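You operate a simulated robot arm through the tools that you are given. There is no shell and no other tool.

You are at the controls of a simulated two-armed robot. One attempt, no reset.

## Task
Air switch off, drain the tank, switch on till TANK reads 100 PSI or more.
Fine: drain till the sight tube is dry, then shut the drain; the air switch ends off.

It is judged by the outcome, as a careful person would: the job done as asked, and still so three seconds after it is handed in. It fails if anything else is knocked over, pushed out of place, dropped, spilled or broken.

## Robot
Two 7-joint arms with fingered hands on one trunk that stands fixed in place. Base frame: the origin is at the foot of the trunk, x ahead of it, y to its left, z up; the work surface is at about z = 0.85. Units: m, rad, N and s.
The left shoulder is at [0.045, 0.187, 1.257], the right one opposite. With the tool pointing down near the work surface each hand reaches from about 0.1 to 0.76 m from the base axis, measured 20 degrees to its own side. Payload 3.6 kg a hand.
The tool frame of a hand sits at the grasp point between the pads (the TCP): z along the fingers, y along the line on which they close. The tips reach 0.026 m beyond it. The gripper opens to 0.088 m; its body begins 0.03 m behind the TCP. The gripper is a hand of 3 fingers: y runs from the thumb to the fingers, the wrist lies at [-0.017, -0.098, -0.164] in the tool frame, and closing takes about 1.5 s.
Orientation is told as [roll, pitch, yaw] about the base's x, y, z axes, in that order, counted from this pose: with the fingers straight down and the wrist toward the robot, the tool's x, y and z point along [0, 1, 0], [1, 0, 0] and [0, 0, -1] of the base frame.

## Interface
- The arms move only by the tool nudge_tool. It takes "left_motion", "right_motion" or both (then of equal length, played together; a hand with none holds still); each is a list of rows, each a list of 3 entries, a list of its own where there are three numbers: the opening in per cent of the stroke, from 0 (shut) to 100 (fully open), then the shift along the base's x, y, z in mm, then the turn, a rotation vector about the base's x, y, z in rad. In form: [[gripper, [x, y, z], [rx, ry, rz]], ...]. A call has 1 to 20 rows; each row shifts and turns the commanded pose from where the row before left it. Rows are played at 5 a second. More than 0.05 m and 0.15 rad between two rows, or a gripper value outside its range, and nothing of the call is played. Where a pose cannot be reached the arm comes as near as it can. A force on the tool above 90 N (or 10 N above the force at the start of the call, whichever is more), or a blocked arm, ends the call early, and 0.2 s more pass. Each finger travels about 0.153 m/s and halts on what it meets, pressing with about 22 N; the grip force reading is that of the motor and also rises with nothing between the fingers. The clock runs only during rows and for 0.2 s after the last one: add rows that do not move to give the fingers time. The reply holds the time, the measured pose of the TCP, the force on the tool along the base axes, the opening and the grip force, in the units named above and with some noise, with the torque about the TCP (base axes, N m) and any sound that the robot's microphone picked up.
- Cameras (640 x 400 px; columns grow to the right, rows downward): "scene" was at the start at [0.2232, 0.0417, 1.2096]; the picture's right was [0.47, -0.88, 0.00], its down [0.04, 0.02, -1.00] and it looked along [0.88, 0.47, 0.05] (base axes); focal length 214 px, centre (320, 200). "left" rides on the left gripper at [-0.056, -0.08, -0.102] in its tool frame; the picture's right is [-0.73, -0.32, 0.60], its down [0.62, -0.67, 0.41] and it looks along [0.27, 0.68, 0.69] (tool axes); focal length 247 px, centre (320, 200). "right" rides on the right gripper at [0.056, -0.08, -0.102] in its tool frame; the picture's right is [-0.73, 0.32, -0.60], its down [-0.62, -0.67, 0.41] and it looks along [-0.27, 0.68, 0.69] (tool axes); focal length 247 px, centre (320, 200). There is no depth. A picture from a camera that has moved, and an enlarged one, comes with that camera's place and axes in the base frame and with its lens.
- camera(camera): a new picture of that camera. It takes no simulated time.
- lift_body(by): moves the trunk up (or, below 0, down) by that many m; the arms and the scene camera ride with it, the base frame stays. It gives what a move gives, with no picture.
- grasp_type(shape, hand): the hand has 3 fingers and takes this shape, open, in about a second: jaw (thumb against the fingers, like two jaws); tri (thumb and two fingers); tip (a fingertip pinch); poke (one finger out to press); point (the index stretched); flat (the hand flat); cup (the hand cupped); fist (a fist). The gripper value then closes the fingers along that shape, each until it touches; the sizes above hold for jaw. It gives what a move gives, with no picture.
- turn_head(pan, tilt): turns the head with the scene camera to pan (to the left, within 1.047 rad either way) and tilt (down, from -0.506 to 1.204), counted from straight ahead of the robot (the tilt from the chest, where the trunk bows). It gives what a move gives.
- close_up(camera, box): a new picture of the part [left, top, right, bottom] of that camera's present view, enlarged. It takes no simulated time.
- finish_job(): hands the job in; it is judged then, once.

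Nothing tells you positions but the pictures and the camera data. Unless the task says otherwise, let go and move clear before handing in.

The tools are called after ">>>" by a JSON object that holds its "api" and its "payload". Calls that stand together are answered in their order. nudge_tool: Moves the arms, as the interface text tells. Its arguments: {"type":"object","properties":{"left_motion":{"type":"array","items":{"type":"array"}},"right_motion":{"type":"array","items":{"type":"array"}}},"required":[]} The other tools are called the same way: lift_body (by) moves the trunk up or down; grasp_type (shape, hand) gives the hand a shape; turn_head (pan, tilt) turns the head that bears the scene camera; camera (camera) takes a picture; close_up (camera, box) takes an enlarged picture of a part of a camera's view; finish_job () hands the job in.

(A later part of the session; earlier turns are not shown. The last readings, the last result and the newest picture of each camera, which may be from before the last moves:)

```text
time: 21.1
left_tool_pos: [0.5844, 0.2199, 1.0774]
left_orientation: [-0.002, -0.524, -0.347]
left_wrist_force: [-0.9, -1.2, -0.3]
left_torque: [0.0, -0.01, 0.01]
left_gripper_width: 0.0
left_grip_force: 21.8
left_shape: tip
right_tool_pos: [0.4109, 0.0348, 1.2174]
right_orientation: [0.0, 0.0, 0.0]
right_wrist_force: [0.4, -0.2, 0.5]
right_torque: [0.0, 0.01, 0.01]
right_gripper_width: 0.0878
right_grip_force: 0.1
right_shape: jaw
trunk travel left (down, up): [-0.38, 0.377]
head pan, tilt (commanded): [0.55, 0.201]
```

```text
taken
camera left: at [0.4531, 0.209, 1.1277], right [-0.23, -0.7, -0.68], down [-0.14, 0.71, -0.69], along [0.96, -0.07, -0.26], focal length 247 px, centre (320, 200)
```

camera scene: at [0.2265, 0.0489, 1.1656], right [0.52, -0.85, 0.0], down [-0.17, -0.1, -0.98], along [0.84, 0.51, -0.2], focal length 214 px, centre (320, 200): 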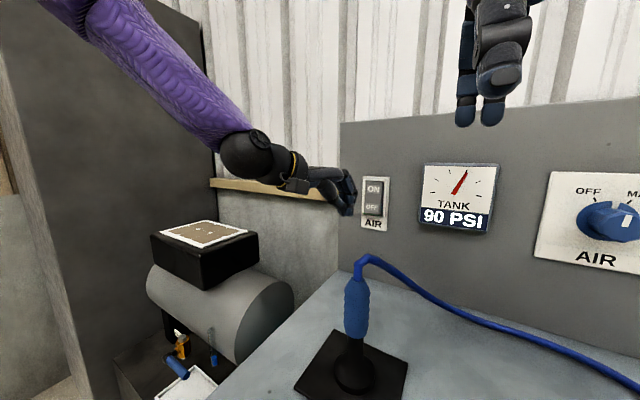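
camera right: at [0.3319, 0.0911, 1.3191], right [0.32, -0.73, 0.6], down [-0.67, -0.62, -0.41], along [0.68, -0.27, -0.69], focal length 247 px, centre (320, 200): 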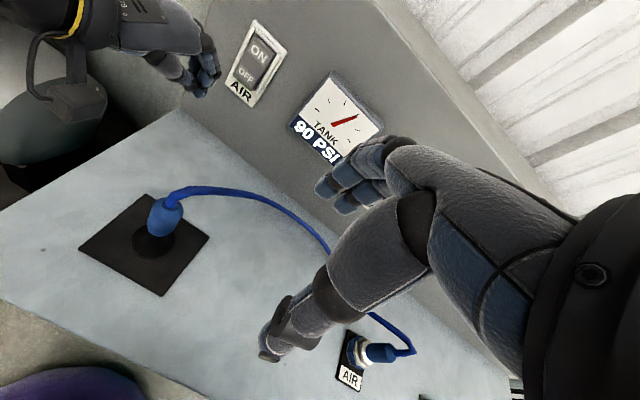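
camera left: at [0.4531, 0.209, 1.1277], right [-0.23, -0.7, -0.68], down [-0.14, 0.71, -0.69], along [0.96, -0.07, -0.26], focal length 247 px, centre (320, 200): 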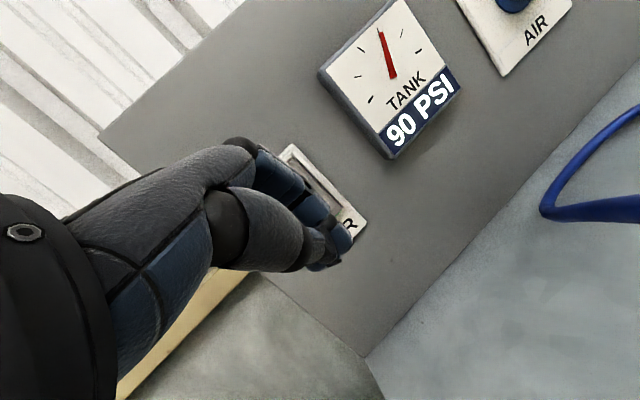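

The hand is now in a comfortable attitude. I'll lower and advance to just short of contact.

>>> {"api": "nudge_tool", "payload": {"left_motion": [[0, [8, -3, -16], [0, 0, 0]], [0, [10, -3, -16], [0, 0, 0]], [0, [12, -4, -16], [0, 0, 0]], [0, [12, -3, -15], [0, 0, 0]], [0, [10, 0, 0], [0, 0, 0]]]}}

>>> {"api": "camera", "payload": {"camera": "scene"}}

>>> {"api": "camera", "payload": {"camera": "right"}}

>>> {"api": "camera", "payload": {"camera": "left"}}

```text
time: 22.3
left_tool_pos: [0.6346, 0.2087, 1.0176]
left_orientation: [0.001, -0.526, -0.351]
left_wrist_force: [0.1, 0.5, -0.1]
left_torque: [0.0, -0.03, 0.02]
left_gripper_width: 0.0
left_grip_force: 22.0
left_shape: tip
left hand out of reach, approached as far as the arm can: row 5
right_tool_pos: [0.4109, 0.0354, 1.2173]
right_orientation: [0.001, 0.001, 0.0]
right_wrist_force: [-0.3, -0.7, 0.8]
right_torque: [0.04, 0.04, 0.0]
right_gripper_width: 0.0878
right_grip_force: 0.0
right_shape: jaw
trunk travel left (down, up): [-0.38, 0.377]
head pan, tilt (commanded): [0.55, 0.201]
```

```text
taken
camera scene: at [0.2264, 0.049, 1.1656], right [0.52, -0.85, 0.0], down [-0.17, -0.1, -0.98], along [0.84, 0.51, -0.2], focal length 214 px, centre (320, 200)
```

scene: 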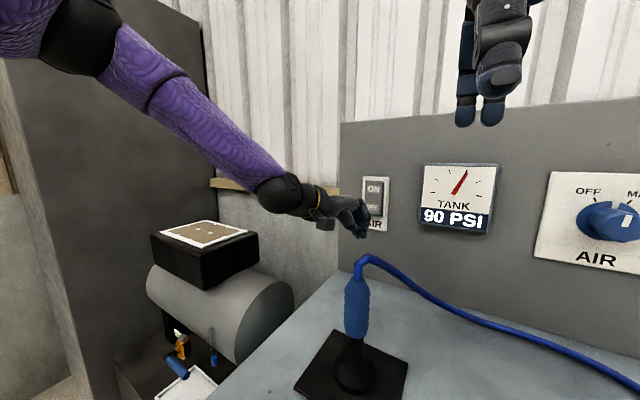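

```text
taken
camera right: at [0.3318, 0.0911, 1.3191], right [0.32, -0.73, 0.6], down [-0.67, -0.62, -0.41], along [0.68, -0.27, -0.69], focal length 247 px, centre (320, 200)
```

right: 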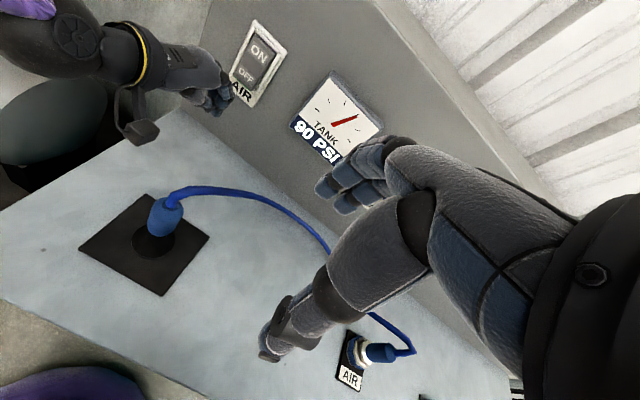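

```text
taken
camera left: at [0.503, 0.1976, 1.0674], right [-0.23, -0.7, -0.68], down [-0.13, 0.71, -0.69], along [0.96, -0.07, -0.26], focal length 247 px, centre (320, 200)
```

left: 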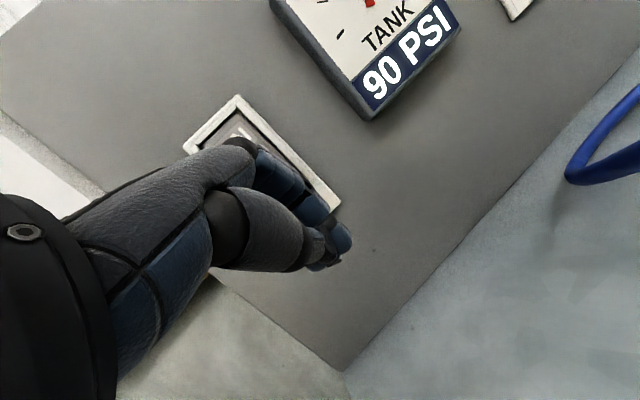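

I'm about 35 mm short with the arm at its limit. Pointing the fingers more straight down should let the wrist go further forward, so I'll reduce the pitch and test how far I can go, staying short of the rocker.

>>> {"api": "nudge_tool", "payload": {"left_motion": [[0, [0, 0, 5], [0.0358, 0.0984, 0]], [0, [0, 0, 5], [0.0358, 0.0984, 0]], [0, [0, 0, 2], [0.0358, 0.0984, 0]], [0, [5, -1, 0], [0, 0, 0]], [0, [5, -1, 0], [0, 0, 0]]]}}

>>> {"api": "camera", "payload": {"camera": "scene"}}

>>> {"api": "close_up", "payload": {"camera": "right", "box": [120, 0, 400, 180]}}

```text
time: 23.5
left_tool_pos: [0.6225, 0.29, 1.0113]
left_orientation: [-0.005, -0.212, -0.354]
left_wrist_force: [-0.1, -0.5, -0.3]
left_torque: [0.02, -0.03, -0.04]
left_gripper_width: 0.0
left_grip_force: 22.0
left_shape: tip
left hand out of reach, approached as far as the arm can: row 1, 2, 3, 4
right_tool_pos: [0.4112, 0.0351, 1.2177]
right_orientation: [0.001, 0.0, 0.001]
right_wrist_force: [0.1, 0.0, -0.3]
right_torque: [0.0, -0.07, 0.02]
right_gripper_width: 0.0877
right_grip_force: 0.1
right_shape: jaw
trunk travel left (down, up): [-0.38, 0.377]
head pan, tilt (commanded): [0.55, 0.201]
```

```text
taken
camera scene: at [0.2265, 0.0491, 1.1656], right [0.52, -0.85, 0.0], down [-0.17, -0.1, -0.98], along [0.84, 0.51, -0.2], focal length 214 px, centre (320, 200)
```

scene: 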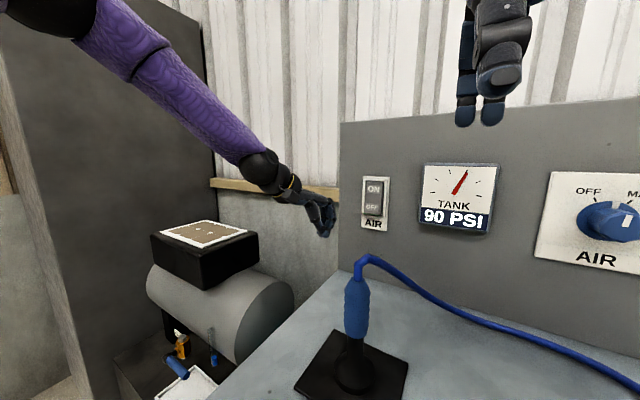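

```text
2.22 times, centred on (260, 90) of right
camera zoom: at [0.332, 0.0914, 1.319], right [0.32, -0.73, 0.6], down [-0.67, -0.62, -0.41], along [0.68, -0.27, -0.69], focal length 549 px, centre (453, 444)
```

zoom: 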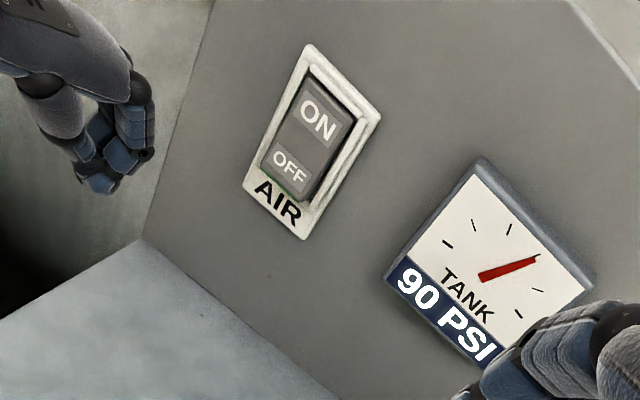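

The arm slid sideways instead, so some joint is at a limit in this configuration. I'll look at the arm to see how the elbow lies.

>>> {"api": "turn_head", "payload": {"pan": 1.04, "tilt": -0.2}}

>>> {"api": "camera", "payload": {"camera": "scene"}}

>>> {"api": "camera", "payload": {"camera": "left"}}

```text
time: 24.4
left_tool_pos: [0.6216, 0.2883, 1.0112]
left_orientation: [-0.004, -0.212, -0.353]
left_wrist_force: [0.0, 0.1, 0.0]
left_torque: [0.03, -0.02, 0.03]
left_gripper_width: 0.0
left_grip_force: 21.5
left_shape: tip
right_tool_pos: [0.4116, 0.0352, 1.2179]
right_orientation: [0.0, 0.0, 0.001]
right_wrist_force: [-0.2, -0.3, -0.7]
right_torque: [0.02, 0.0, 0.0]
right_gripper_width: 0.0878
right_grip_force: 0.1
right_shape: jaw
trunk travel left (down, up): [-0.38, 0.377]
head pan, tilt (commanded): [1.04, -0.201]
```

```text
taken
camera scene: at [0.1892, 0.0721, 1.2014], right [0.86, -0.51, 0.0], down [0.1, 0.17, -0.98], along [0.5, 0.84, 0.2], focal length 214 px, centre (320, 200)
```

scene: 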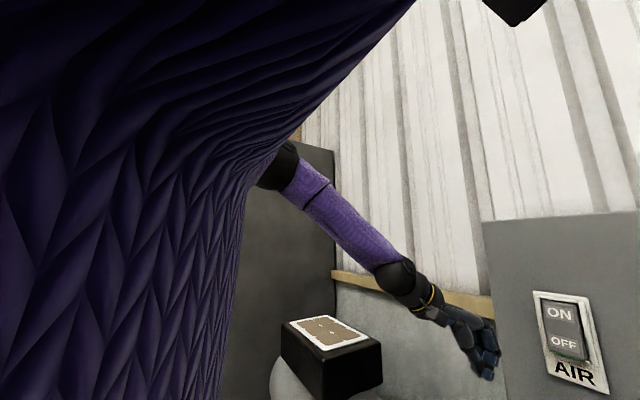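

```text
taken
camera left: at [0.5104, 0.2704, 1.0956], right [-0.43, -0.63, -0.65], down [-0.31, 0.78, -0.55], along [0.85, -0.03, -0.53], focal length 247 px, centre (320, 200)
```

left: 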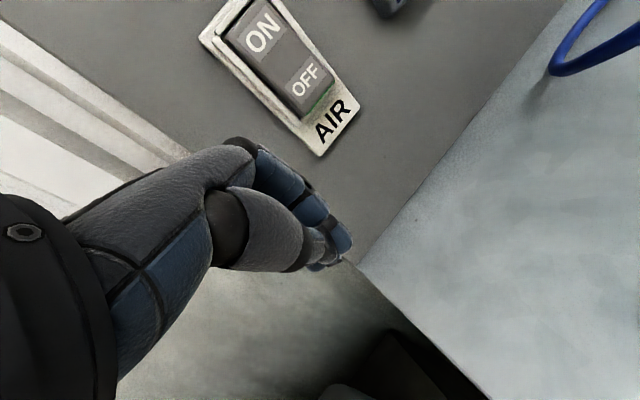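

The elbow is raised out to the left, which comes from the hand's inward yaw. I'll yaw the hand back to straight ahead and then slide toward the switch line, which should free the shoulder.

>>> {"api": "nudge_tool", "payload": {"left_motion": [[0, [-8, 0, 8], [0, 0, 0.117]], [0, [-8, 0, 8], [0, 0, 0.117]], [0, [-8, 0, 8], [0, 0, 0.117]], [0, [0, -20, 0], [0, 0, 0]], [0, [0, -20, 0], [0, 0, 0]], [0, [0, -20, 0], [0, 0, 0]], [0, [0, -20, 0], [0, 0, 0]]]}}

>>> {"api": "camera", "payload": {"camera": "scene"}}

>>> {"api": "camera", "payload": {"camera": "right"}}

```text
time: 26.1
left_tool_pos: [0.5628, 0.3892, 0.9983]
left_orientation: [-0.006, -0.214, -0.007]
left_wrist_force: [-0.1, 0.2, -0.2]
left_torque: [-0.02, 0.02, 0.03]
left_gripper_width: 0.0
left_grip_force: 21.4
left_shape: tip
left hand out of reach, approached as far as the arm can: row 1, 2, 3, 4, 5, 6, 7
right_tool_pos: [0.4116, 0.0355, 1.2164]
right_orientation: [0.001, 0.0, -0.001]
right_wrist_force: [0.0, -0.2, -0.6]
right_torque: [0.04, -0.03, 0.01]
right_gripper_width: 0.088
right_grip_force: 0.0
right_shape: jaw
trunk travel left (down, up): [-0.38, 0.377]
head pan, tilt (commanded): [1.04, -0.201]
```

```text
taken
camera scene: at [0.1891, 0.0722, 1.2015], right [0.86, -0.51, 0.0], down [0.1, 0.17, -0.98], along [0.5, 0.85, 0.2], focal length 214 px, centre (320, 200)
```

scene: 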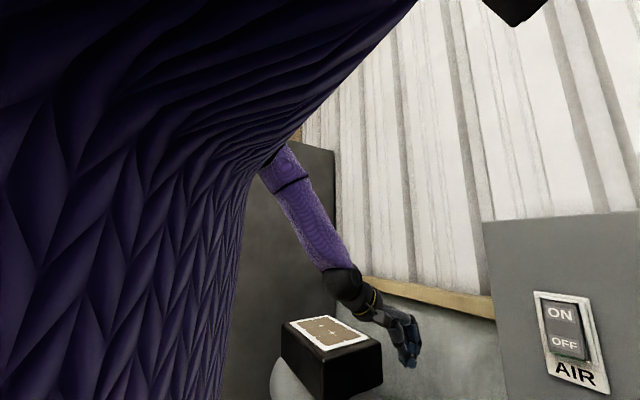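

```text
taken
camera right: at [0.3319, 0.0913, 1.3191], right [0.32, -0.73, 0.6], down [-0.67, -0.62, -0.41], along [0.68, -0.27, -0.69], focal length 247 px, centre (320, 200)
```

right: 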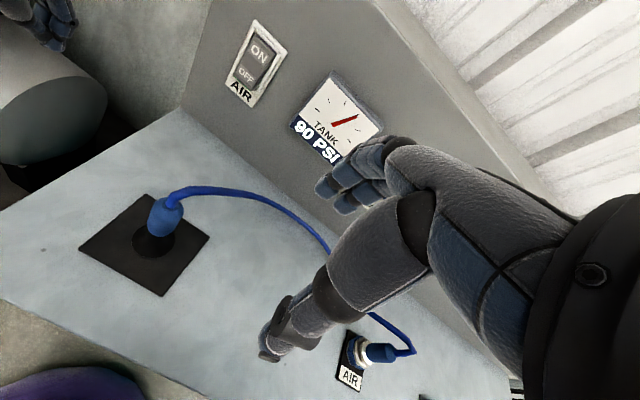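

With the elbow out, the wrist can't come around. A higher shoulder with a straighter arm should suit a fingers-down press, so I'll raise the trunk 0.2 m and come back to the switch line from above.

>>> {"api": "lift_body", "payload": {"by": 0.2}}

>>> {"api": "nudge_tool", "payload": {"left_motion": [[0, [-10, -20, 0], [0, 0, 0]], [0, [-10, -20, 0], [0, 0, 0]], [0, [0, -20, 0], [0, 0, 0]], [0, [0, -20, 0], [0, 0, 0]], [0, [0, -20, -10], [0, 0, 0]], [0, [0, -20, -10], [0, 0, 0]], [0, [0, -20, -10], [0, 0, 0]], [0, [0, -20, -10], [0, 0, 0]], [0, [0, -20, -10], [0, 0, 0]]]}}

>>> {"api": "turn_head", "payload": {"pan": 0.55, "tilt": 0.35}}

>>> {"api": "camera", "payload": {"camera": "scene"}}

>>> {"api": "camera", "payload": {"camera": "right"}}

```text
time: 28.2
left_tool_pos: [0.5532, 0.3907, 1.2331]
left_orientation: [-0.005, -0.277, -0.004]
left_wrist_force: [0.5, -0.1, 0.1]
left_torque: [0.0, 0.0, -0.02]
left_gripper_width: 0.0001
left_grip_force: 21.8
left_shape: tip
right_tool_pos: [0.4124, 0.0347, 1.4171]
right_orientation: [0.0, 0.001, 0.0]
right_wrist_force: [0.1, -0.5, 0.6]
right_torque: [0.0, -0.01, -0.05]
right_gripper_width: 0.0877
right_grip_force: 0.1
right_shape: jaw
trunk travel left (down, up): [-0.58, 0.177]
head pan, tilt (commanded): [1.04, -0.201]
```

```text
time: 30.2
left_tool_pos: [0.4992, 0.3542, 1.1482]
left_orientation: [-0.012, -0.28, -0.009]
left_wrist_force: [-0.2, 0.0, -0.6]
left_torque: [0.03, -0.02, -0.04]
left_gripper_width: 0.0
left_grip_force: 21.8
left_shape: tip
left hand out of reach, approached as far as the arm can: row 1, 2, 3, 4, 5, 6, 7, 8, 9
right_tool_pos: [0.4115, 0.0353, 1.4173]
right_orientation: [0.001, 0.001, 0.0]
right_wrist_force: [-0.1, -0.4, -0.4]
right_torque: [-0.03, -0.01, 0.01]
right_gripper_width: 0.088
right_grip_force: 0.0
right_shape: jaw
trunk travel left (down, up): [-0.58, 0.177]
head pan, tilt (commanded): [1.04, -0.201]
```

```text
time: 31.2
left_tool_pos: [0.4983, 0.3526, 1.1494]
left_orientation: [-0.011, -0.278, -0.008]
left_wrist_force: [-0.7, -0.6, -0.4]
left_torque: [0.03, 0.0, 0.0]
left_gripper_width: 0.0002
left_grip_force: 22.0
left_shape: tip
right_tool_pos: [0.411, 0.0357, 1.4164]
right_orientation: [0.0, 0.0, -0.001]
right_wrist_force: [0.3, -0.1, 0.2]
right_torque: [-0.01, 0.02, 0.03]
right_gripper_width: 0.0879
right_grip_force: 0.0
right_shape: jaw
trunk travel left (down, up): [-0.58, 0.177]
head pan, tilt (commanded): [0.55, 0.351]
```

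```text
taken
camera scene: at [0.2124, 0.0491, 1.36], right [0.52, -0.85, 0.0], down [-0.29, -0.18, -0.94], along [0.8, 0.49, -0.34], focal length 214 px, centre (320, 200)
```

scene: 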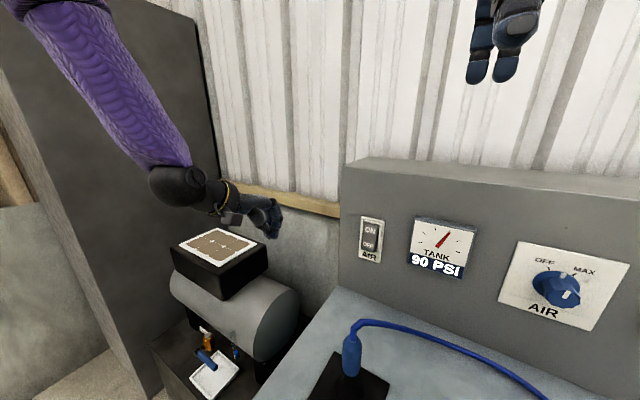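

```text
taken
camera right: at [0.3319, 0.0913, 1.5191], right [0.32, -0.73, 0.6], down [-0.67, -0.62, -0.41], along [0.68, -0.27, -0.69], focal length 247 px, centre (320, 200)
```

right: 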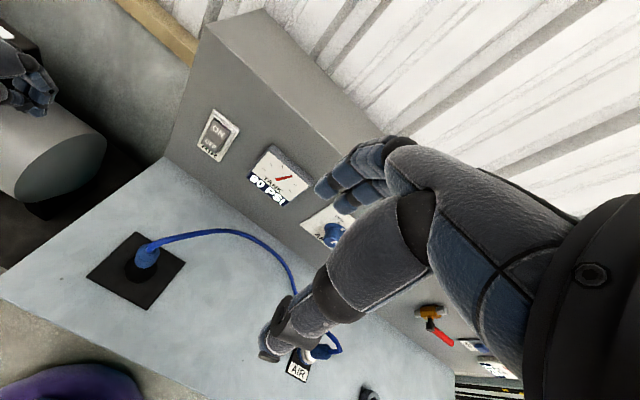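

This configuration is stuck at a joint limit. I'll go back near the starting pose with the default orientation so the arm unwinds, then approach with the hand unyawed.

>>> {"api": "nudge_tool", "payload": {"left_motion": [[0, [-20, 16, 25], [0, 0, 0]], [0, [-20, 16, 25], [0, 0, 0]], [0, [-20, 16, 25], [0, 0.139, 0]], [0, [-20, 16, 25], [0, 0.139, 0]], [0, [-20, 16, 25], [0, 0, 0]], [0, [-20, 16, 25], [0, 0, 0]], [0, [-20, 16, 25], [0, 0, 0]], [0, [-20, 16, 25], [0, 0, 0]]]}}

>>> {"api": "turn_head", "payload": {"pan": 1.04, "tilt": -0.1}}

>>> {"api": "camera", "payload": {"camera": "scene"}}

>>> {"api": "camera", "payload": {"camera": "right"}}

```text
time: 33.0
left_tool_pos: [0.3368, 0.4838, 1.3473]
left_orientation: [-0.007, 0.001, -0.005]
left_wrist_force: [-0.2, 0.8, 0.3]
left_torque: [-0.02, -0.02, 0.05]
left_gripper_width: 0.0
left_grip_force: 22.0
left_shape: tip
right_tool_pos: [0.4093, 0.0362, 1.4178]
right_orientation: [-0.001, -0.003, 0.0]
right_wrist_force: [0.1, -0.2, -0.5]
right_torque: [-0.04, 0.0, 0.01]
right_gripper_width: 0.0877
right_grip_force: 0.0
right_shape: jaw
trunk travel left (down, up): [-0.58, 0.177]
head pan, tilt (commanded): [0.55, 0.351]
```

```text
time: 33.9
left_tool_pos: [0.3383, 0.4843, 1.3486]
left_orientation: [-0.007, 0.001, -0.002]
left_wrist_force: [0.0, 0.9, -0.8]
left_torque: [-0.02, 0.04, -0.01]
left_gripper_width: 0.0001
left_grip_force: 22.2
left_shape: tip
right_tool_pos: [0.4115, 0.036, 1.4177]
right_orientation: [-0.001, 0.0, 0.0]
right_wrist_force: [-0.1, -0.2, 0.2]
right_torque: [-0.01, 0.0, 0.03]
right_gripper_width: 0.0877
right_grip_force: 0.1
right_shape: jaw
trunk travel left (down, up): [-0.58, 0.177]
head pan, tilt (commanded): [1.04, -0.099]
```

```text
taken
camera scene: at [0.1768, 0.0757, 1.4011], right [0.86, -0.51, 0.0], down [0.05, 0.08, -1.0], along [0.5, 0.86, 0.1], focal length 214 px, centre (320, 200)
```

scene: 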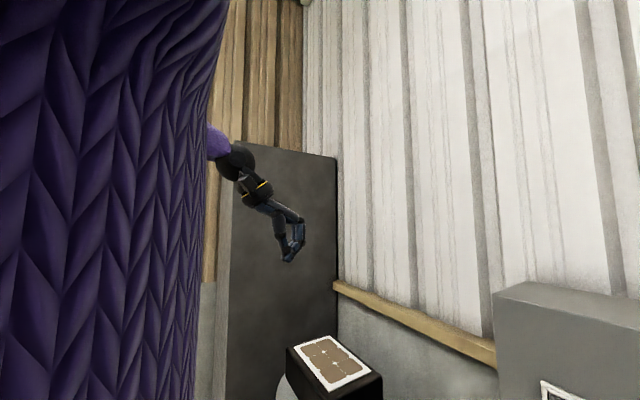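

```text
taken
camera right: at [0.3316, 0.0915, 1.5191], right [0.32, -0.73, 0.6], down [-0.67, -0.62, -0.41], along [0.68, -0.27, -0.69], focal length 247 px, centre (320, 200)
```

right: 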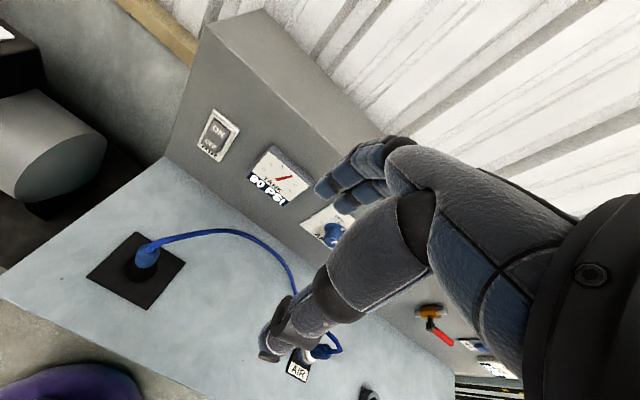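

The arm is back near its nominal posture with no reach warnings. I'll approach again with the default orientation, bringing the hand in front of the shoulder first.

>>> {"api": "nudge_tool", "payload": {"left_motion": [[0, [8, -24, -8], [0, 0, 0]], [0, [8, -24, -8], [0, 0, 0]], [0, [8, -24, -8], [0, 0, 0]], [0, [8, -24, -8], [0, 0, 0]], [0, [8, -24, -8], [0, 0, 0]], [0, [8, -24, -8], [0, 0, 0]], [0, [8, -24, -8], [0, 0, 0]], [0, [8, -24, -8], [0, 0, 0]], [0, [8, -24, -8], [0, 0, 0]], [0, [8, -24, -8], [0, 0, 0]]]}}

>>> {"api": "camera", "payload": {"camera": "scene"}}

>>> {"api": "camera", "payload": {"camera": "right"}}

```text
time: 36.1
left_tool_pos: [0.4197, 0.2401, 1.27]
left_orientation: [-0.006, 0.0, -0.003]
left_wrist_force: [-0.4, 0.6, -0.4]
left_torque: [0.05, 0.02, 0.03]
left_gripper_width: 0.0
left_grip_force: 21.9
left_shape: tip
right_tool_pos: [0.4131, 0.0335, 1.4176]
right_orientation: [0.002, 0.001, 0.001]
right_wrist_force: [0.4, -0.9, 0.7]
right_torque: [0.0, -0.03, -0.02]
right_gripper_width: 0.0877
right_grip_force: 0.0
right_shape: jaw
trunk travel left (down, up): [-0.58, 0.177]
head pan, tilt (commanded): [1.04, -0.099]
```

```text
taken
camera scene: at [0.1778, 0.0746, 1.4011], right [0.86, -0.51, 0.0], down [0.05, 0.09, -0.99], along [0.5, 0.86, 0.1], focal length 214 px, centre (320, 200)
```

scene: 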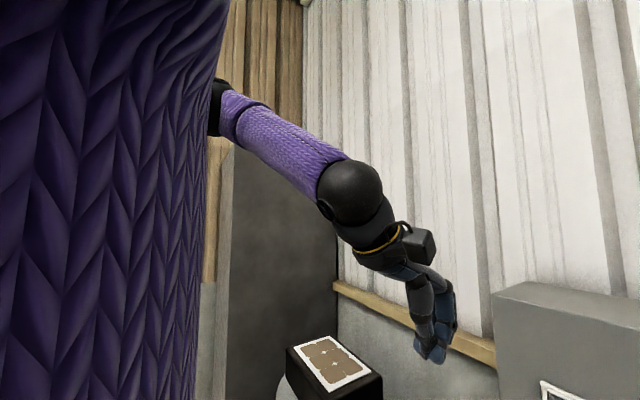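

```text
taken
camera right: at [0.3327, 0.0903, 1.5189], right [0.32, -0.74, 0.6], down [-0.67, -0.62, -0.41], along [0.67, -0.27, -0.69], focal length 247 px, centre (320, 200)
```

right: 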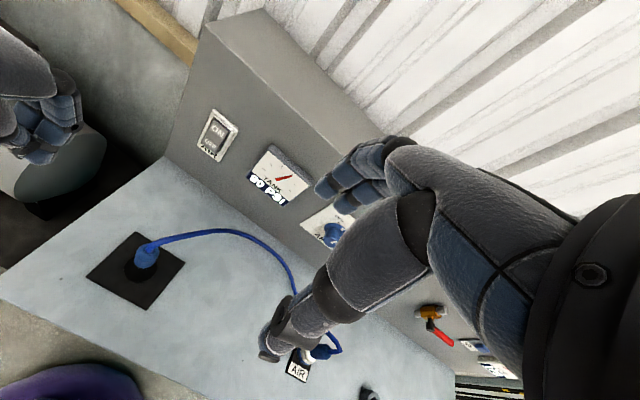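

No warnings this time. I'll extend forward and down toward the switch in this same attitude.

>>> {"api": "nudge_tool", "payload": {"left_motion": [[0, [20, -3, -20], [0, 0, 0]], [0, [20, -3, -20], [0, 0, 0]], [0, [20, -3, -20], [0, 0, 0]], [0, [20, -3, -20], [0, 0, 0]], [0, [20, -3, -20], [0, 0, 0]], [0, [20, -3, -20], [0, 0, 0]], [0, [20, -3, -20], [0, 0, 0]], [0, [20, -3, -20], [0, 0, 0]], [0, [15, -3, -20], [0, 0, 0]], [0, [15, -3, -20], [0, 0, 0]]]}}

>>> {"api": "turn_head", "payload": {"pan": 0.55, "tilt": 0.35}}

>>> {"api": "camera", "payload": {"camera": "scene"}}

>>> {"api": "camera", "payload": {"camera": "right"}}

>>> {"api": "camera", "payload": {"camera": "left"}}

```text
time: 38.3
left_tool_pos: [0.5406, 0.2651, 1.1556]
left_orientation: [-0.007, 0.002, -0.005]
left_wrist_force: [-0.8, 0.0, 0.5]
left_torque: [0.02, 0.0, 0.01]
left_gripper_width: 0.0
left_grip_force: 21.9
left_shape: tip
left hand out of reach, approached as far as the arm can: row 6, 7, 8, 9, 10
right_tool_pos: [0.4115, 0.0352, 1.4159]
right_orientation: [0.0, 0.001, -0.001]
right_wrist_force: [-0.1, 0.3, 0.1]
right_torque: [0.01, -0.02, -0.01]
right_gripper_width: 0.0877
right_grip_force: 0.1
right_shape: jaw
trunk travel left (down, up): [-0.58, 0.177]
head pan, tilt (commanded): [1.04, -0.099]
```

```text
time: 39.2
left_tool_pos: [0.5402, 0.2648, 1.1562]
left_orientation: [-0.006, 0.001, -0.003]
left_wrist_force: [-0.4, -0.5, 0.6]
left_torque: [0.0, 0.0, -0.02]
left_gripper_width: 0.0
left_grip_force: 22.0
left_shape: tip
right_tool_pos: [0.4108, 0.0357, 1.4177]
right_orientation: [-0.001, 0.0, -0.002]
right_wrist_force: [-0.7, 0.0, -0.3]
right_torque: [0.01, -0.02, 0.01]
right_gripper_width: 0.0876
right_grip_force: 0.0
right_shape: jaw
trunk travel left (down, up): [-0.58, 0.177]
head pan, tilt (commanded): [0.55, 0.351]
```

```text
taken
camera scene: at [0.2124, 0.0492, 1.3599], right [0.52, -0.85, 0.0], down [-0.29, -0.18, -0.94], along [0.8, 0.49, -0.34], focal length 214 px, centre (320, 200)
```

scene: 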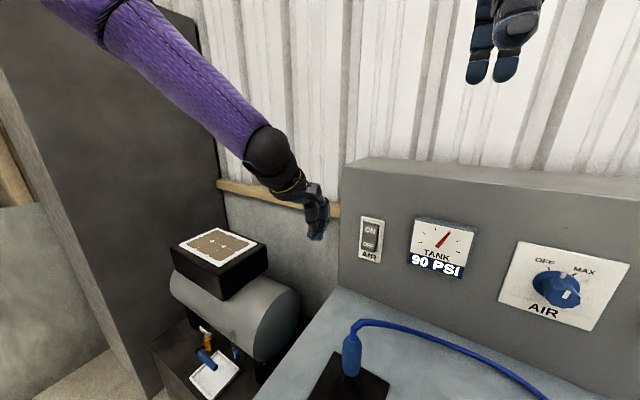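

```text
taken
camera right: at [0.3319, 0.0913, 1.5191], right [0.32, -0.73, 0.6], down [-0.67, -0.62, -0.41], along [0.68, -0.27, -0.69], focal length 247 px, centre (320, 200)
```

right: 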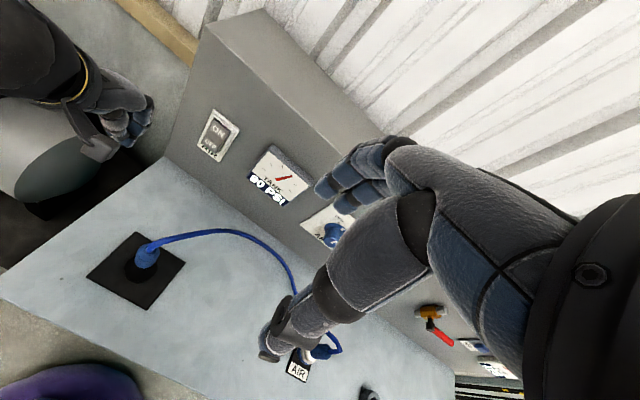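

```text
taken
camera left: at [0.4607, 0.2092, 1.26], right [-0.32, -0.74, -0.59], down [-0.66, 0.62, -0.41], along [0.68, 0.26, -0.69], focal length 247 px, centre (320, 200)
```

left: 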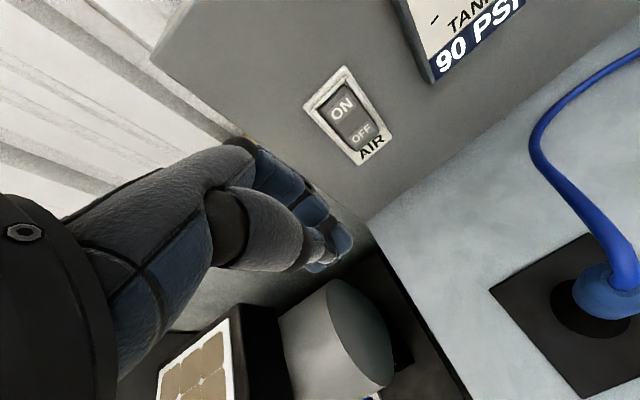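

I'm still limited with the wrist geometry, and pressing with folded knuckles wastes reach. A flat hand puts the fingertips about 6 cm further forward, so I'll back off slightly and try "flat".

>>> {"api": "nudge_tool", "payload": {"left_motion": [[0, [-20, 0, 5], [0, 0, 0]], [0, [-20, 0, 5], [0, 0, 0]]]}}

>>> {"api": "grasp_type", "payload": {"shape": "flat", "hand": "left"}}

>>> {"api": "close_up", "payload": {"camera": "scene", "box": [200, 110, 400, 260]}}

>>> {"api": "camera", "payload": {"camera": "left"}}

>>> {"api": "close_up", "payload": {"camera": "right", "box": [0, 0, 320, 200]}}

```text
time: 39.9
left_tool_pos: [0.4997, 0.264, 1.1662]
left_orientation: [-0.008, 0.002, -0.005]
left_wrist_force: [0.3, 0.6, -0.3]
left_torque: [-0.01, -0.05, 0.0]
left_gripper_width: 0.0002
left_grip_force: 21.9
left_shape: tip
right_tool_pos: [0.4109, 0.0349, 1.4161]
right_orientation: [0.0, 0.001, 0.001]
right_wrist_force: [0.6, -0.2, -0.5]
right_torque: [0.0, -0.04, -0.01]
right_gripper_width: 0.0878
right_grip_force: 0.1
right_shape: jaw
trunk travel left (down, up): [-0.58, 0.177]
head pan, tilt (commanded): [0.55, 0.351]
```

```text
time: 40.8
left_tool_pos: [0.4996, 0.2655, 1.1651]
left_orientation: [-0.008, 0.003, -0.003]
left_wrist_force: [-0.9, 0.6, 0.6]
left_torque: [0.0, 0.0, -0.01]
left_gripper_width: 0.0826
left_grip_force: 0.1
left_shape: flat
right_tool_pos: [0.4111, 0.0353, 1.4171]
right_orientation: [0.001, 0.0, 0.0]
right_wrist_force: [-0.4, 0.0, 0.0]
right_torque: [0.03, 0.01, 0.01]
right_gripper_width: 0.088
right_grip_force: 0.1
right_shape: jaw
trunk travel left (down, up): [-0.58, 0.177]
head pan, tilt (commanded): [0.55, 0.351]
```

```text
2.67 times, centred on (300, 185) of scene
camera zoom: at [0.2123, 0.0491, 1.3599], right [0.52, -0.85, 0.0], down [-0.29, -0.18, -0.94], along [0.8, 0.49, -0.34], focal length 572 px, centre (373, 240)
```

zoom: 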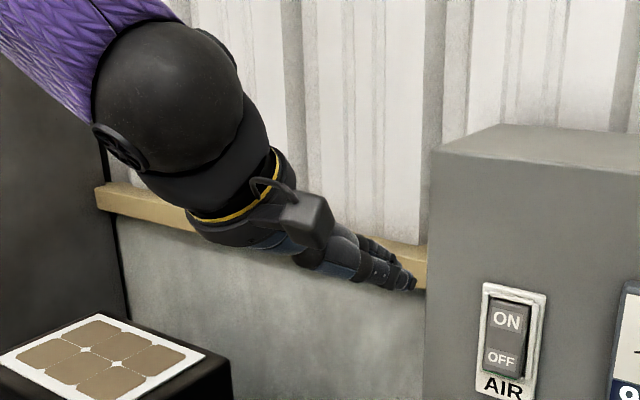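

```text
taken
camera left: at [0.4209, 0.2091, 1.27], right [-0.32, -0.74, -0.59], down [-0.66, 0.62, -0.41], along [0.68, 0.26, -0.69], focal length 247 px, centre (320, 200)
```

left: 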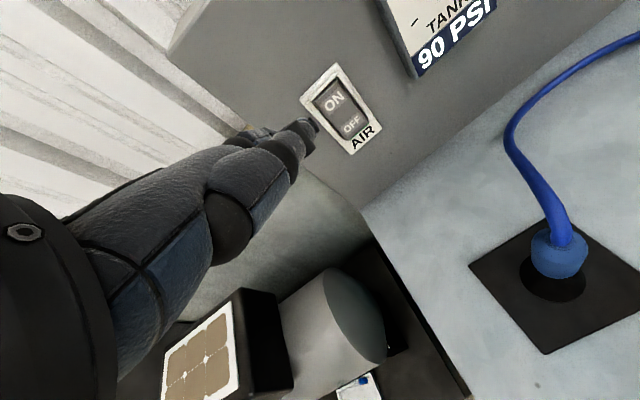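

```text
2.00 times, centred on (160, 100) of right
camera zoom: at [0.3318, 0.0914, 1.5191], right [0.32, -0.73, 0.6], down [-0.67, -0.62, -0.41], along [0.68, -0.27, -0.69], focal length 494 px, centre (640, 400)
```

zoom: 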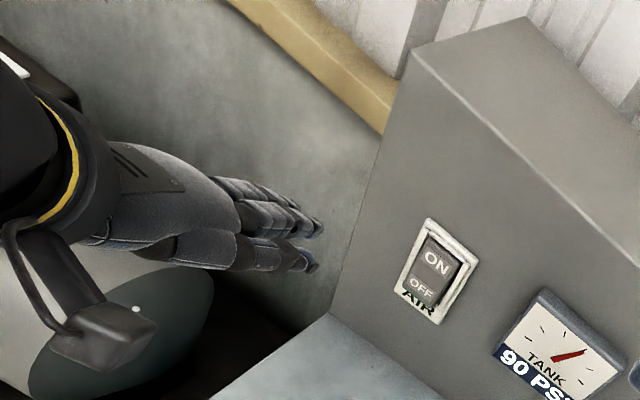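

The flat hand puts both fingertips about 0.106 m ahead of the TCP along tool y, with the thumb tucked behind and to the side. I'll pitch and yaw to the attitude that worked (30°, −20°), then lower the trunk.

>>> {"api": "nudge_tool", "payload": {"left_motion": [[100, [-8, 0, 10], [0, -0.131, 0]], [100, [-8, 0, 10], [0, -0.131, 0]], [100, [-8, 0, 10], [0, -0.131, 0]], [100, [-8, 0, 10], [0, -0.131, 0]], [100, [0, 0, 10], [0, 0, -0.1163]], [100, [0, 0, 10], [0, 0, -0.1163]], [100, [0, 0, 10], [0, 0, -0.1163]]]}}

>>> {"api": "lift_body", "payload": {"by": -0.2}}

>>> {"api": "turn_head", "payload": {"pan": 0.55, "tilt": 0.2}}

>>> {"api": "camera", "payload": {"camera": "scene"}}

>>> {"api": "camera", "payload": {"camera": "right"}}

>>> {"api": "camera", "payload": {"camera": "left"}}

```text
time: 42.4
left_tool_pos: [0.469, 0.265, 1.2362]
left_orientation: [-0.002, -0.524, -0.355]
left_wrist_force: [-0.3, 0.9, 0.5]
left_torque: [-0.02, -0.03, -0.02]
left_gripper_width: 0.0829
left_grip_force: 0.1
left_shape: flat
right_tool_pos: [0.4114, 0.0357, 1.4179]
right_orientation: [0.001, 0.0, 0.001]
right_wrist_force: [0.2, -0.8, -0.2]
right_torque: [-0.02, -0.03, 0.01]
right_gripper_width: 0.0877
right_grip_force: 0.0
right_shape: jaw
trunk travel left (down, up): [-0.58, 0.177]
head pan, tilt (commanded): [0.55, 0.351]
```

```text
time: 44.5
left_tool_pos: [0.4686, 0.2636, 1.0362]
left_orientation: [-0.004, -0.523, -0.354]
left_wrist_force: [-0.1, -0.1, -0.9]
left_torque: [-0.02, -0.02, 0.0]
left_gripper_width: 0.0828
left_grip_force: 0.1
left_shape: flat
right_tool_pos: [0.4102, 0.0355, 1.2177]
right_orientation: [0.0, 0.0, 0.0]
right_wrist_force: [0.2, -0.4, 0.0]
right_torque: [-0.02, 0.01, 0.01]
right_gripper_width: 0.0879
right_grip_force: 0.0
right_shape: jaw
trunk travel left (down, up): [-0.38, 0.377]
head pan, tilt (commanded): [0.55, 0.351]
```

```text
time: 45.2
left_tool_pos: [0.4676, 0.2639, 1.0345]
left_orientation: [-0.002, -0.523, -0.353]
left_wrist_force: [0.1, -0.7, -0.3]
left_torque: [-0.03, -0.01, 0.01]
left_gripper_width: 0.0825
left_grip_force: 0.0
left_shape: flat
right_tool_pos: [0.4118, 0.0348, 1.216]
right_orientation: [0.0, 0.0, 0.001]
right_wrist_force: [-0.4, 0.1, -0.1]
right_torque: [-0.01, -0.01, 0.02]
right_gripper_width: 0.0878
right_grip_force: 0.1
right_shape: jaw
trunk travel left (down, up): [-0.38, 0.377]
head pan, tilt (commanded): [0.55, 0.201]
```

```text
taken
camera scene: at [0.2265, 0.0491, 1.1655], right [0.52, -0.85, 0.0], down [-0.17, -0.1, -0.98], along [0.84, 0.51, -0.2], focal length 214 px, centre (320, 200)
```

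scene: 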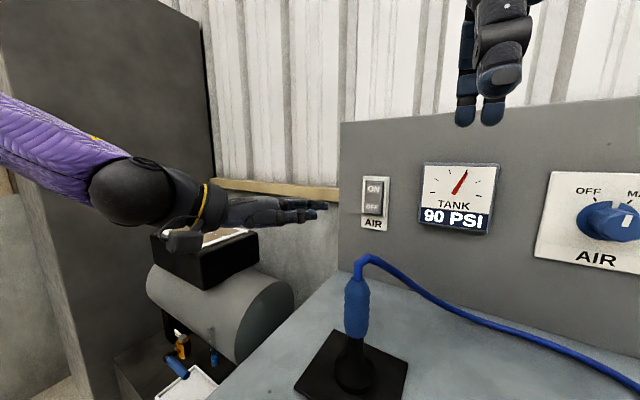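

```text
taken
camera right: at [0.332, 0.0913, 1.3191], right [0.32, -0.73, 0.6], down [-0.67, -0.62, -0.41], along [0.68, -0.27, -0.69], focal length 247 px, centre (320, 200)
```

right: 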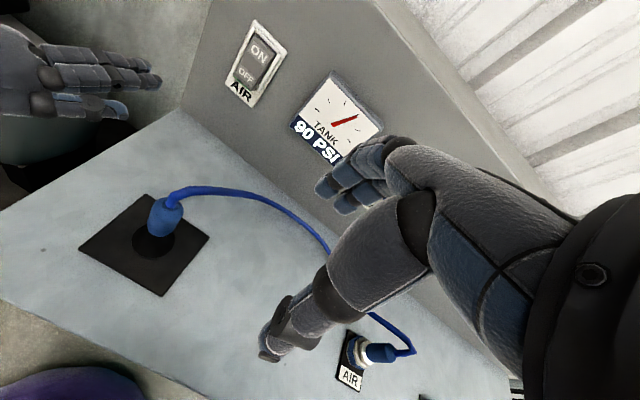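

```text
taken
camera left: at [0.3369, 0.2535, 1.0859], right [-0.23, -0.7, -0.68], down [-0.13, 0.71, -0.69], along [0.96, -0.07, -0.26], focal length 247 px, centre (320, 200)
```

left: 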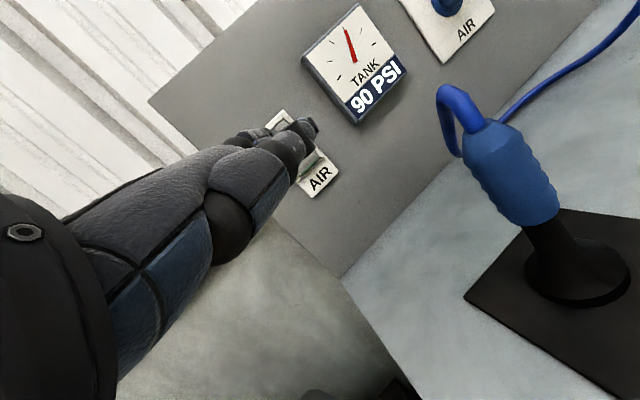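

The fingertips project where I predicted. I'll advance to about 3 cm short of the OFF half.

>>> {"api": "nudge_tool", "payload": {"left_motion": [[100, [18, -6, -6], [0, 0, 0]], [100, [18, -6, -6], [0, 0, 0]], [100, [18, -7, -6], [0, 0, 0]], [100, [18, -7, -6], [0, 0, 0]], [100, [18, -7, -6], [0, 0, 0]], [100, [18, -7, -6], [0, 0, 0]]]}}

>>> {"api": "camera", "payload": {"camera": "scene"}}

>>> {"api": "close_up", "payload": {"camera": "right", "box": [100, 0, 340, 160]}}

>>> {"api": "close_up", "payload": {"camera": "scene", "box": [280, 150, 440, 260]}}

>>> {"api": "camera", "payload": {"camera": "left"}}

```text
time: 46.6
left_tool_pos: [0.5761, 0.2252, 0.9987]
left_orientation: [-0.004, -0.522, -0.352]
left_wrist_force: [-0.8, 0.5, 0.0]
left_torque: [-0.01, -0.03, 0.01]
left_gripper_width: 0.0826
left_grip_force: 0.1
left_shape: flat
right_tool_pos: [0.4118, 0.0344, 1.2173]
right_orientation: [0.001, 0.0, 0.001]
right_wrist_force: [0.7, 0.7, -0.1]
right_torque: [-0.02, -0.01, 0.02]
right_gripper_width: 0.0878
right_grip_force: 0.0
right_shape: jaw
trunk travel left (down, up): [-0.38, 0.377]
head pan, tilt (commanded): [0.55, 0.201]
```

```text
taken
camera scene: at [0.2268, 0.0487, 1.1655], right [0.52, -0.85, 0.0], down [-0.17, -0.1, -0.98], along [0.84, 0.51, -0.2], focal length 214 px, centre (320, 200)
```

scene: 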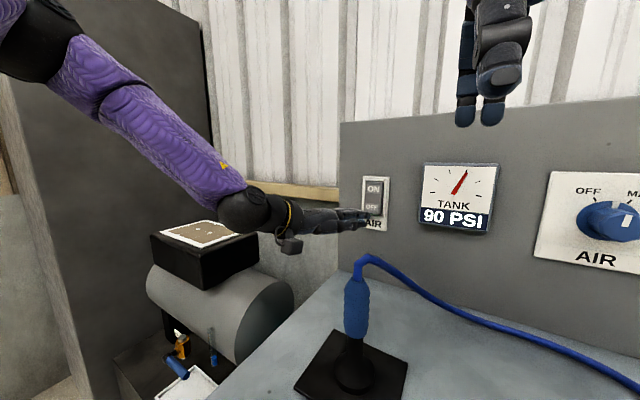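

```text
2.50 times, centred on (220, 80) of right
camera zoom: at [0.3324, 0.0908, 1.3189], right [0.32, -0.73, 0.6], down [-0.67, -0.62, -0.41], along [0.67, -0.27, -0.69], focal length 617 px, centre (570, 500)
```

zoom: 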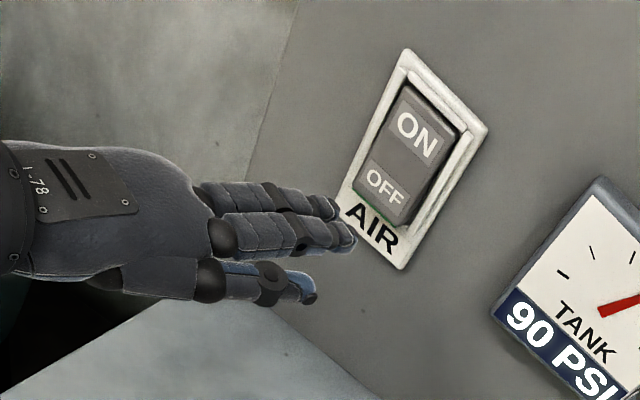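

```text
3.64 times, centred on (360, 205) of scene
camera zoom: at [0.2268, 0.0487, 1.1655], right [0.52, -0.85, 0.0], down [-0.17, -0.1, -0.98], along [0.84, 0.51, -0.2], focal length 780 px, centre (174, 182)
```

zoom: 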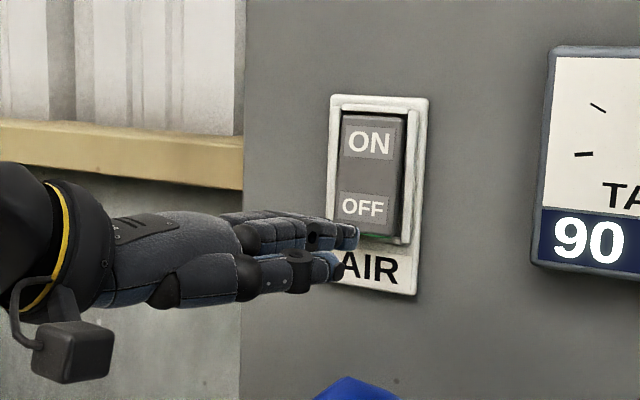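

```text
taken
camera left: at [0.445, 0.2138, 1.0498], right [-0.23, -0.7, -0.68], down [-0.13, 0.71, -0.69], along [0.96, -0.07, -0.26], focal length 247 px, centre (320, 200)
```

left: 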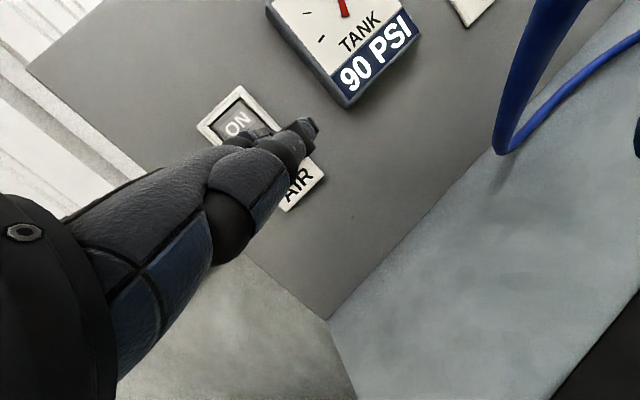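

Fingertips are around [0.663, 0.19–0.205, 1.04], lined up with the OFF label. I'll creep in, watching force and sound.

>>> {"api": "nudge_tool", "payload": {"left_motion": [[100, [10, 2, 2], [0, 0, 0]], [100, [10, 2, 2], [0, 0, 0]], [100, [8, 0, 0], [0, 0, 0]]]}}

>>> {"api": "close_up", "payload": {"camera": "right", "box": [100, 0, 340, 160]}}

>>> {"api": "close_up", "payload": {"camera": "scene", "box": [280, 150, 440, 260]}}

```text
time: 47.4
left_tool_pos: [0.6046, 0.2282, 1.0037]
left_orientation: [-0.003, -0.521, -0.353]
left_wrist_force: [0.2, 0.0, -0.6]
left_torque: [0.02, -0.02, -0.03]
left_gripper_width: 0.0828
left_grip_force: 0.2
left_shape: flat
right_tool_pos: [0.4114, 0.0355, 1.2174]
right_orientation: [-0.001, -0.001, 0.001]
right_wrist_force: [0.1, 0.2, -0.6]
right_torque: [0.02, 0.01, 0.0]
right_gripper_width: 0.0878
right_grip_force: 0.1
right_shape: jaw
trunk travel left (down, up): [-0.38, 0.377]
head pan, tilt (commanded): [0.55, 0.201]
```

```text
2.50 times, centred on (220, 80) of right
camera zoom: at [0.3323, 0.091, 1.319], right [0.32, -0.73, 0.6], down [-0.67, -0.62, -0.41], along [0.67, -0.27, -0.69], focal length 617 px, centre (570, 500)
```

zoom: 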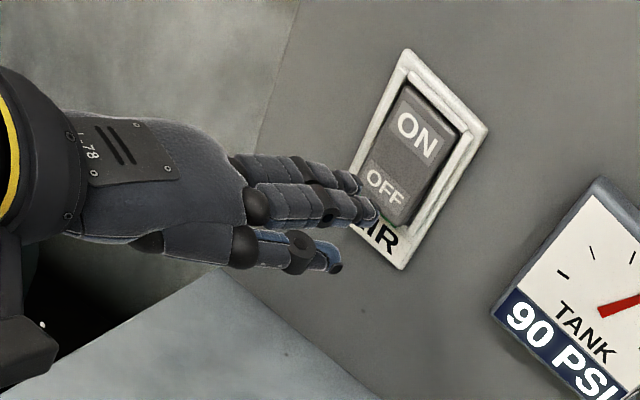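

```text
3.64 times, centred on (360, 205) of scene
camera zoom: at [0.2267, 0.0488, 1.1655], right [0.52, -0.85, 0.0], down [-0.17, -0.1, -0.98], along [0.84, 0.51, -0.2], focal length 780 px, centre (174, 182)
```

zoom: 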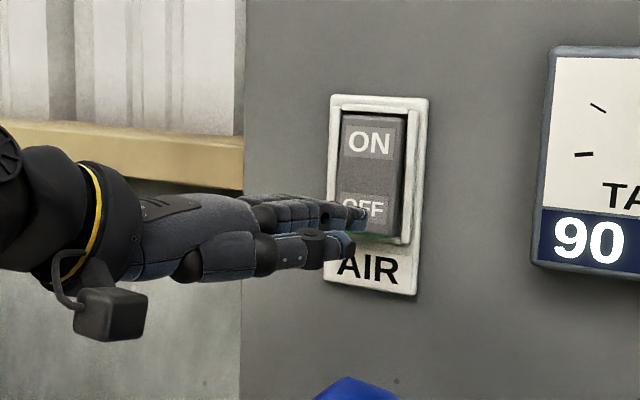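

>>> {"api": "nudge_tool", "payload": {"left_motion": [[100, [6, 0, 0], [0, 0, 0]], [100, [5, 0, 0], [0, 0, 0]]]}}

>>> {"api": "close_up", "payload": {"camera": "right", "box": [160, 0, 320, 120]}}

>>> {"api": "close_up", "payload": {"camera": "scene", "box": [320, 160, 420, 240]}}

```text
time: 48.0
left_tool_pos: [0.6141, 0.2281, 1.0043]
left_orientation: [-0.004, -0.522, -0.353]
left_wrist_force: [0.4, -0.3, -0.5]
left_torque: [-0.03, 0.02, 0.02]
left_gripper_width: 0.0825
left_grip_force: 0.1
left_shape: flat
right_tool_pos: [0.4108, 0.0347, 1.2168]
right_orientation: [0.001, 0.0, 0.001]
right_wrist_force: [0.8, 0.2, -0.3]
right_torque: [-0.02, 0.04, 0.01]
right_gripper_width: 0.0877
right_grip_force: 0.1
right_shape: jaw
trunk travel left (down, up): [-0.38, 0.377]
head pan, tilt (commanded): [0.55, 0.201]
```

```text
3.33 times, centred on (240, 60) of right
camera zoom: at [0.3319, 0.0913, 1.3191], right [0.32, -0.73, 0.6], down [-0.67, -0.62, -0.41], along [0.68, -0.27, -0.69], focal length 823 px, centre (587, 667)
```

zoom: 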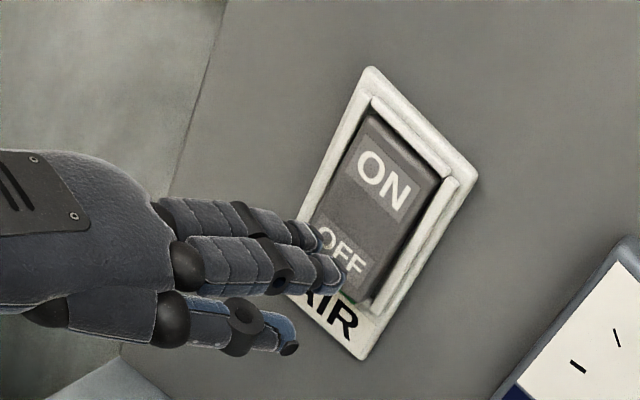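

```text
5.00 times, centred on (370, 200) of scene
camera zoom: at [0.2265, 0.0491, 1.1656], right [0.52, -0.85, 0.0], down [-0.17, -0.1, -0.98], along [0.84, 0.51, -0.2], focal length 1072 px, centre (70, 200)
```

zoom: 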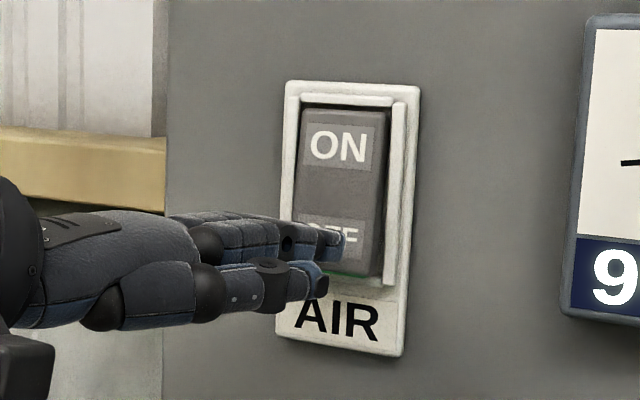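

>>> {"api": "nudge_tool", "payload": {"left_motion": [[100, [5, 0, 0], [0, 0, 0]], [100, [5, 0, 0], [0, 0, 0]]]}}

>>> {"api": "close_up", "payload": {"camera": "right", "box": [160, 0, 320, 120]}}

>>> {"api": "close_up", "payload": {"camera": "scene", "box": [320, 160, 420, 240]}}

```text
time: 48.6
left_tool_pos: [0.6244, 0.2283, 1.003]
left_orientation: [-0.003, -0.521, -0.355]
left_wrist_force: [-1.1, -0.2, -0.6]
left_torque: [0.0, -0.01, -0.05]
left_gripper_width: 0.0829
left_grip_force: 0.0
left_shape: flat
right_tool_pos: [0.4113, 0.0344, 1.2177]
right_orientation: [-0.002, 0.001, 0.001]
right_wrist_force: [0.7, 0.7, 0.3]
right_torque: [0.01, 0.02, 0.03]
right_gripper_width: 0.0876
right_grip_force: 0.1
right_shape: jaw
trunk travel left (down, up): [-0.38, 0.377]
head pan, tilt (commanded): [0.55, 0.201]
```

```text
3.33 times, centred on (240, 60) of right
camera zoom: at [0.3318, 0.0912, 1.3191], right [0.32, -0.73, 0.6], down [-0.67, -0.62, -0.41], along [0.68, -0.27, -0.69], focal length 823 px, centre (587, 667)
```

zoom: 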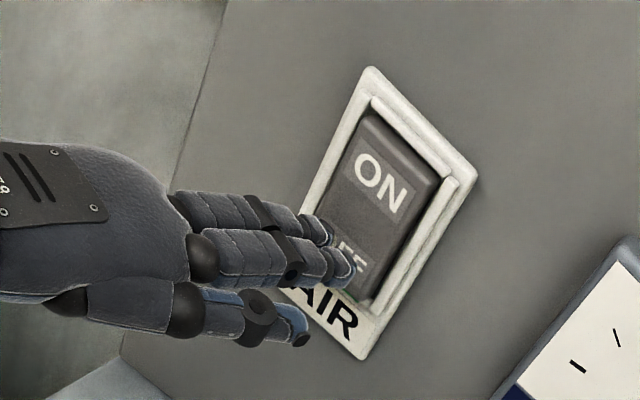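

```text
5.00 times, centred on (370, 200) of scene
camera zoom: at [0.2263, 0.049, 1.1656], right [0.52, -0.85, 0.0], down [-0.17, -0.1, -0.98], along [0.84, 0.51, -0.2], focal length 1072 px, centre (70, 200)
```

zoom: 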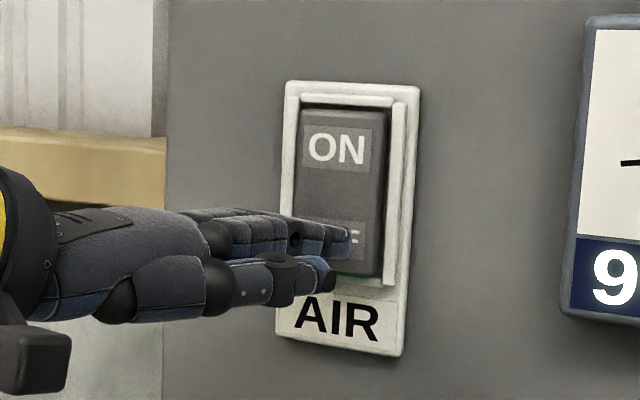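

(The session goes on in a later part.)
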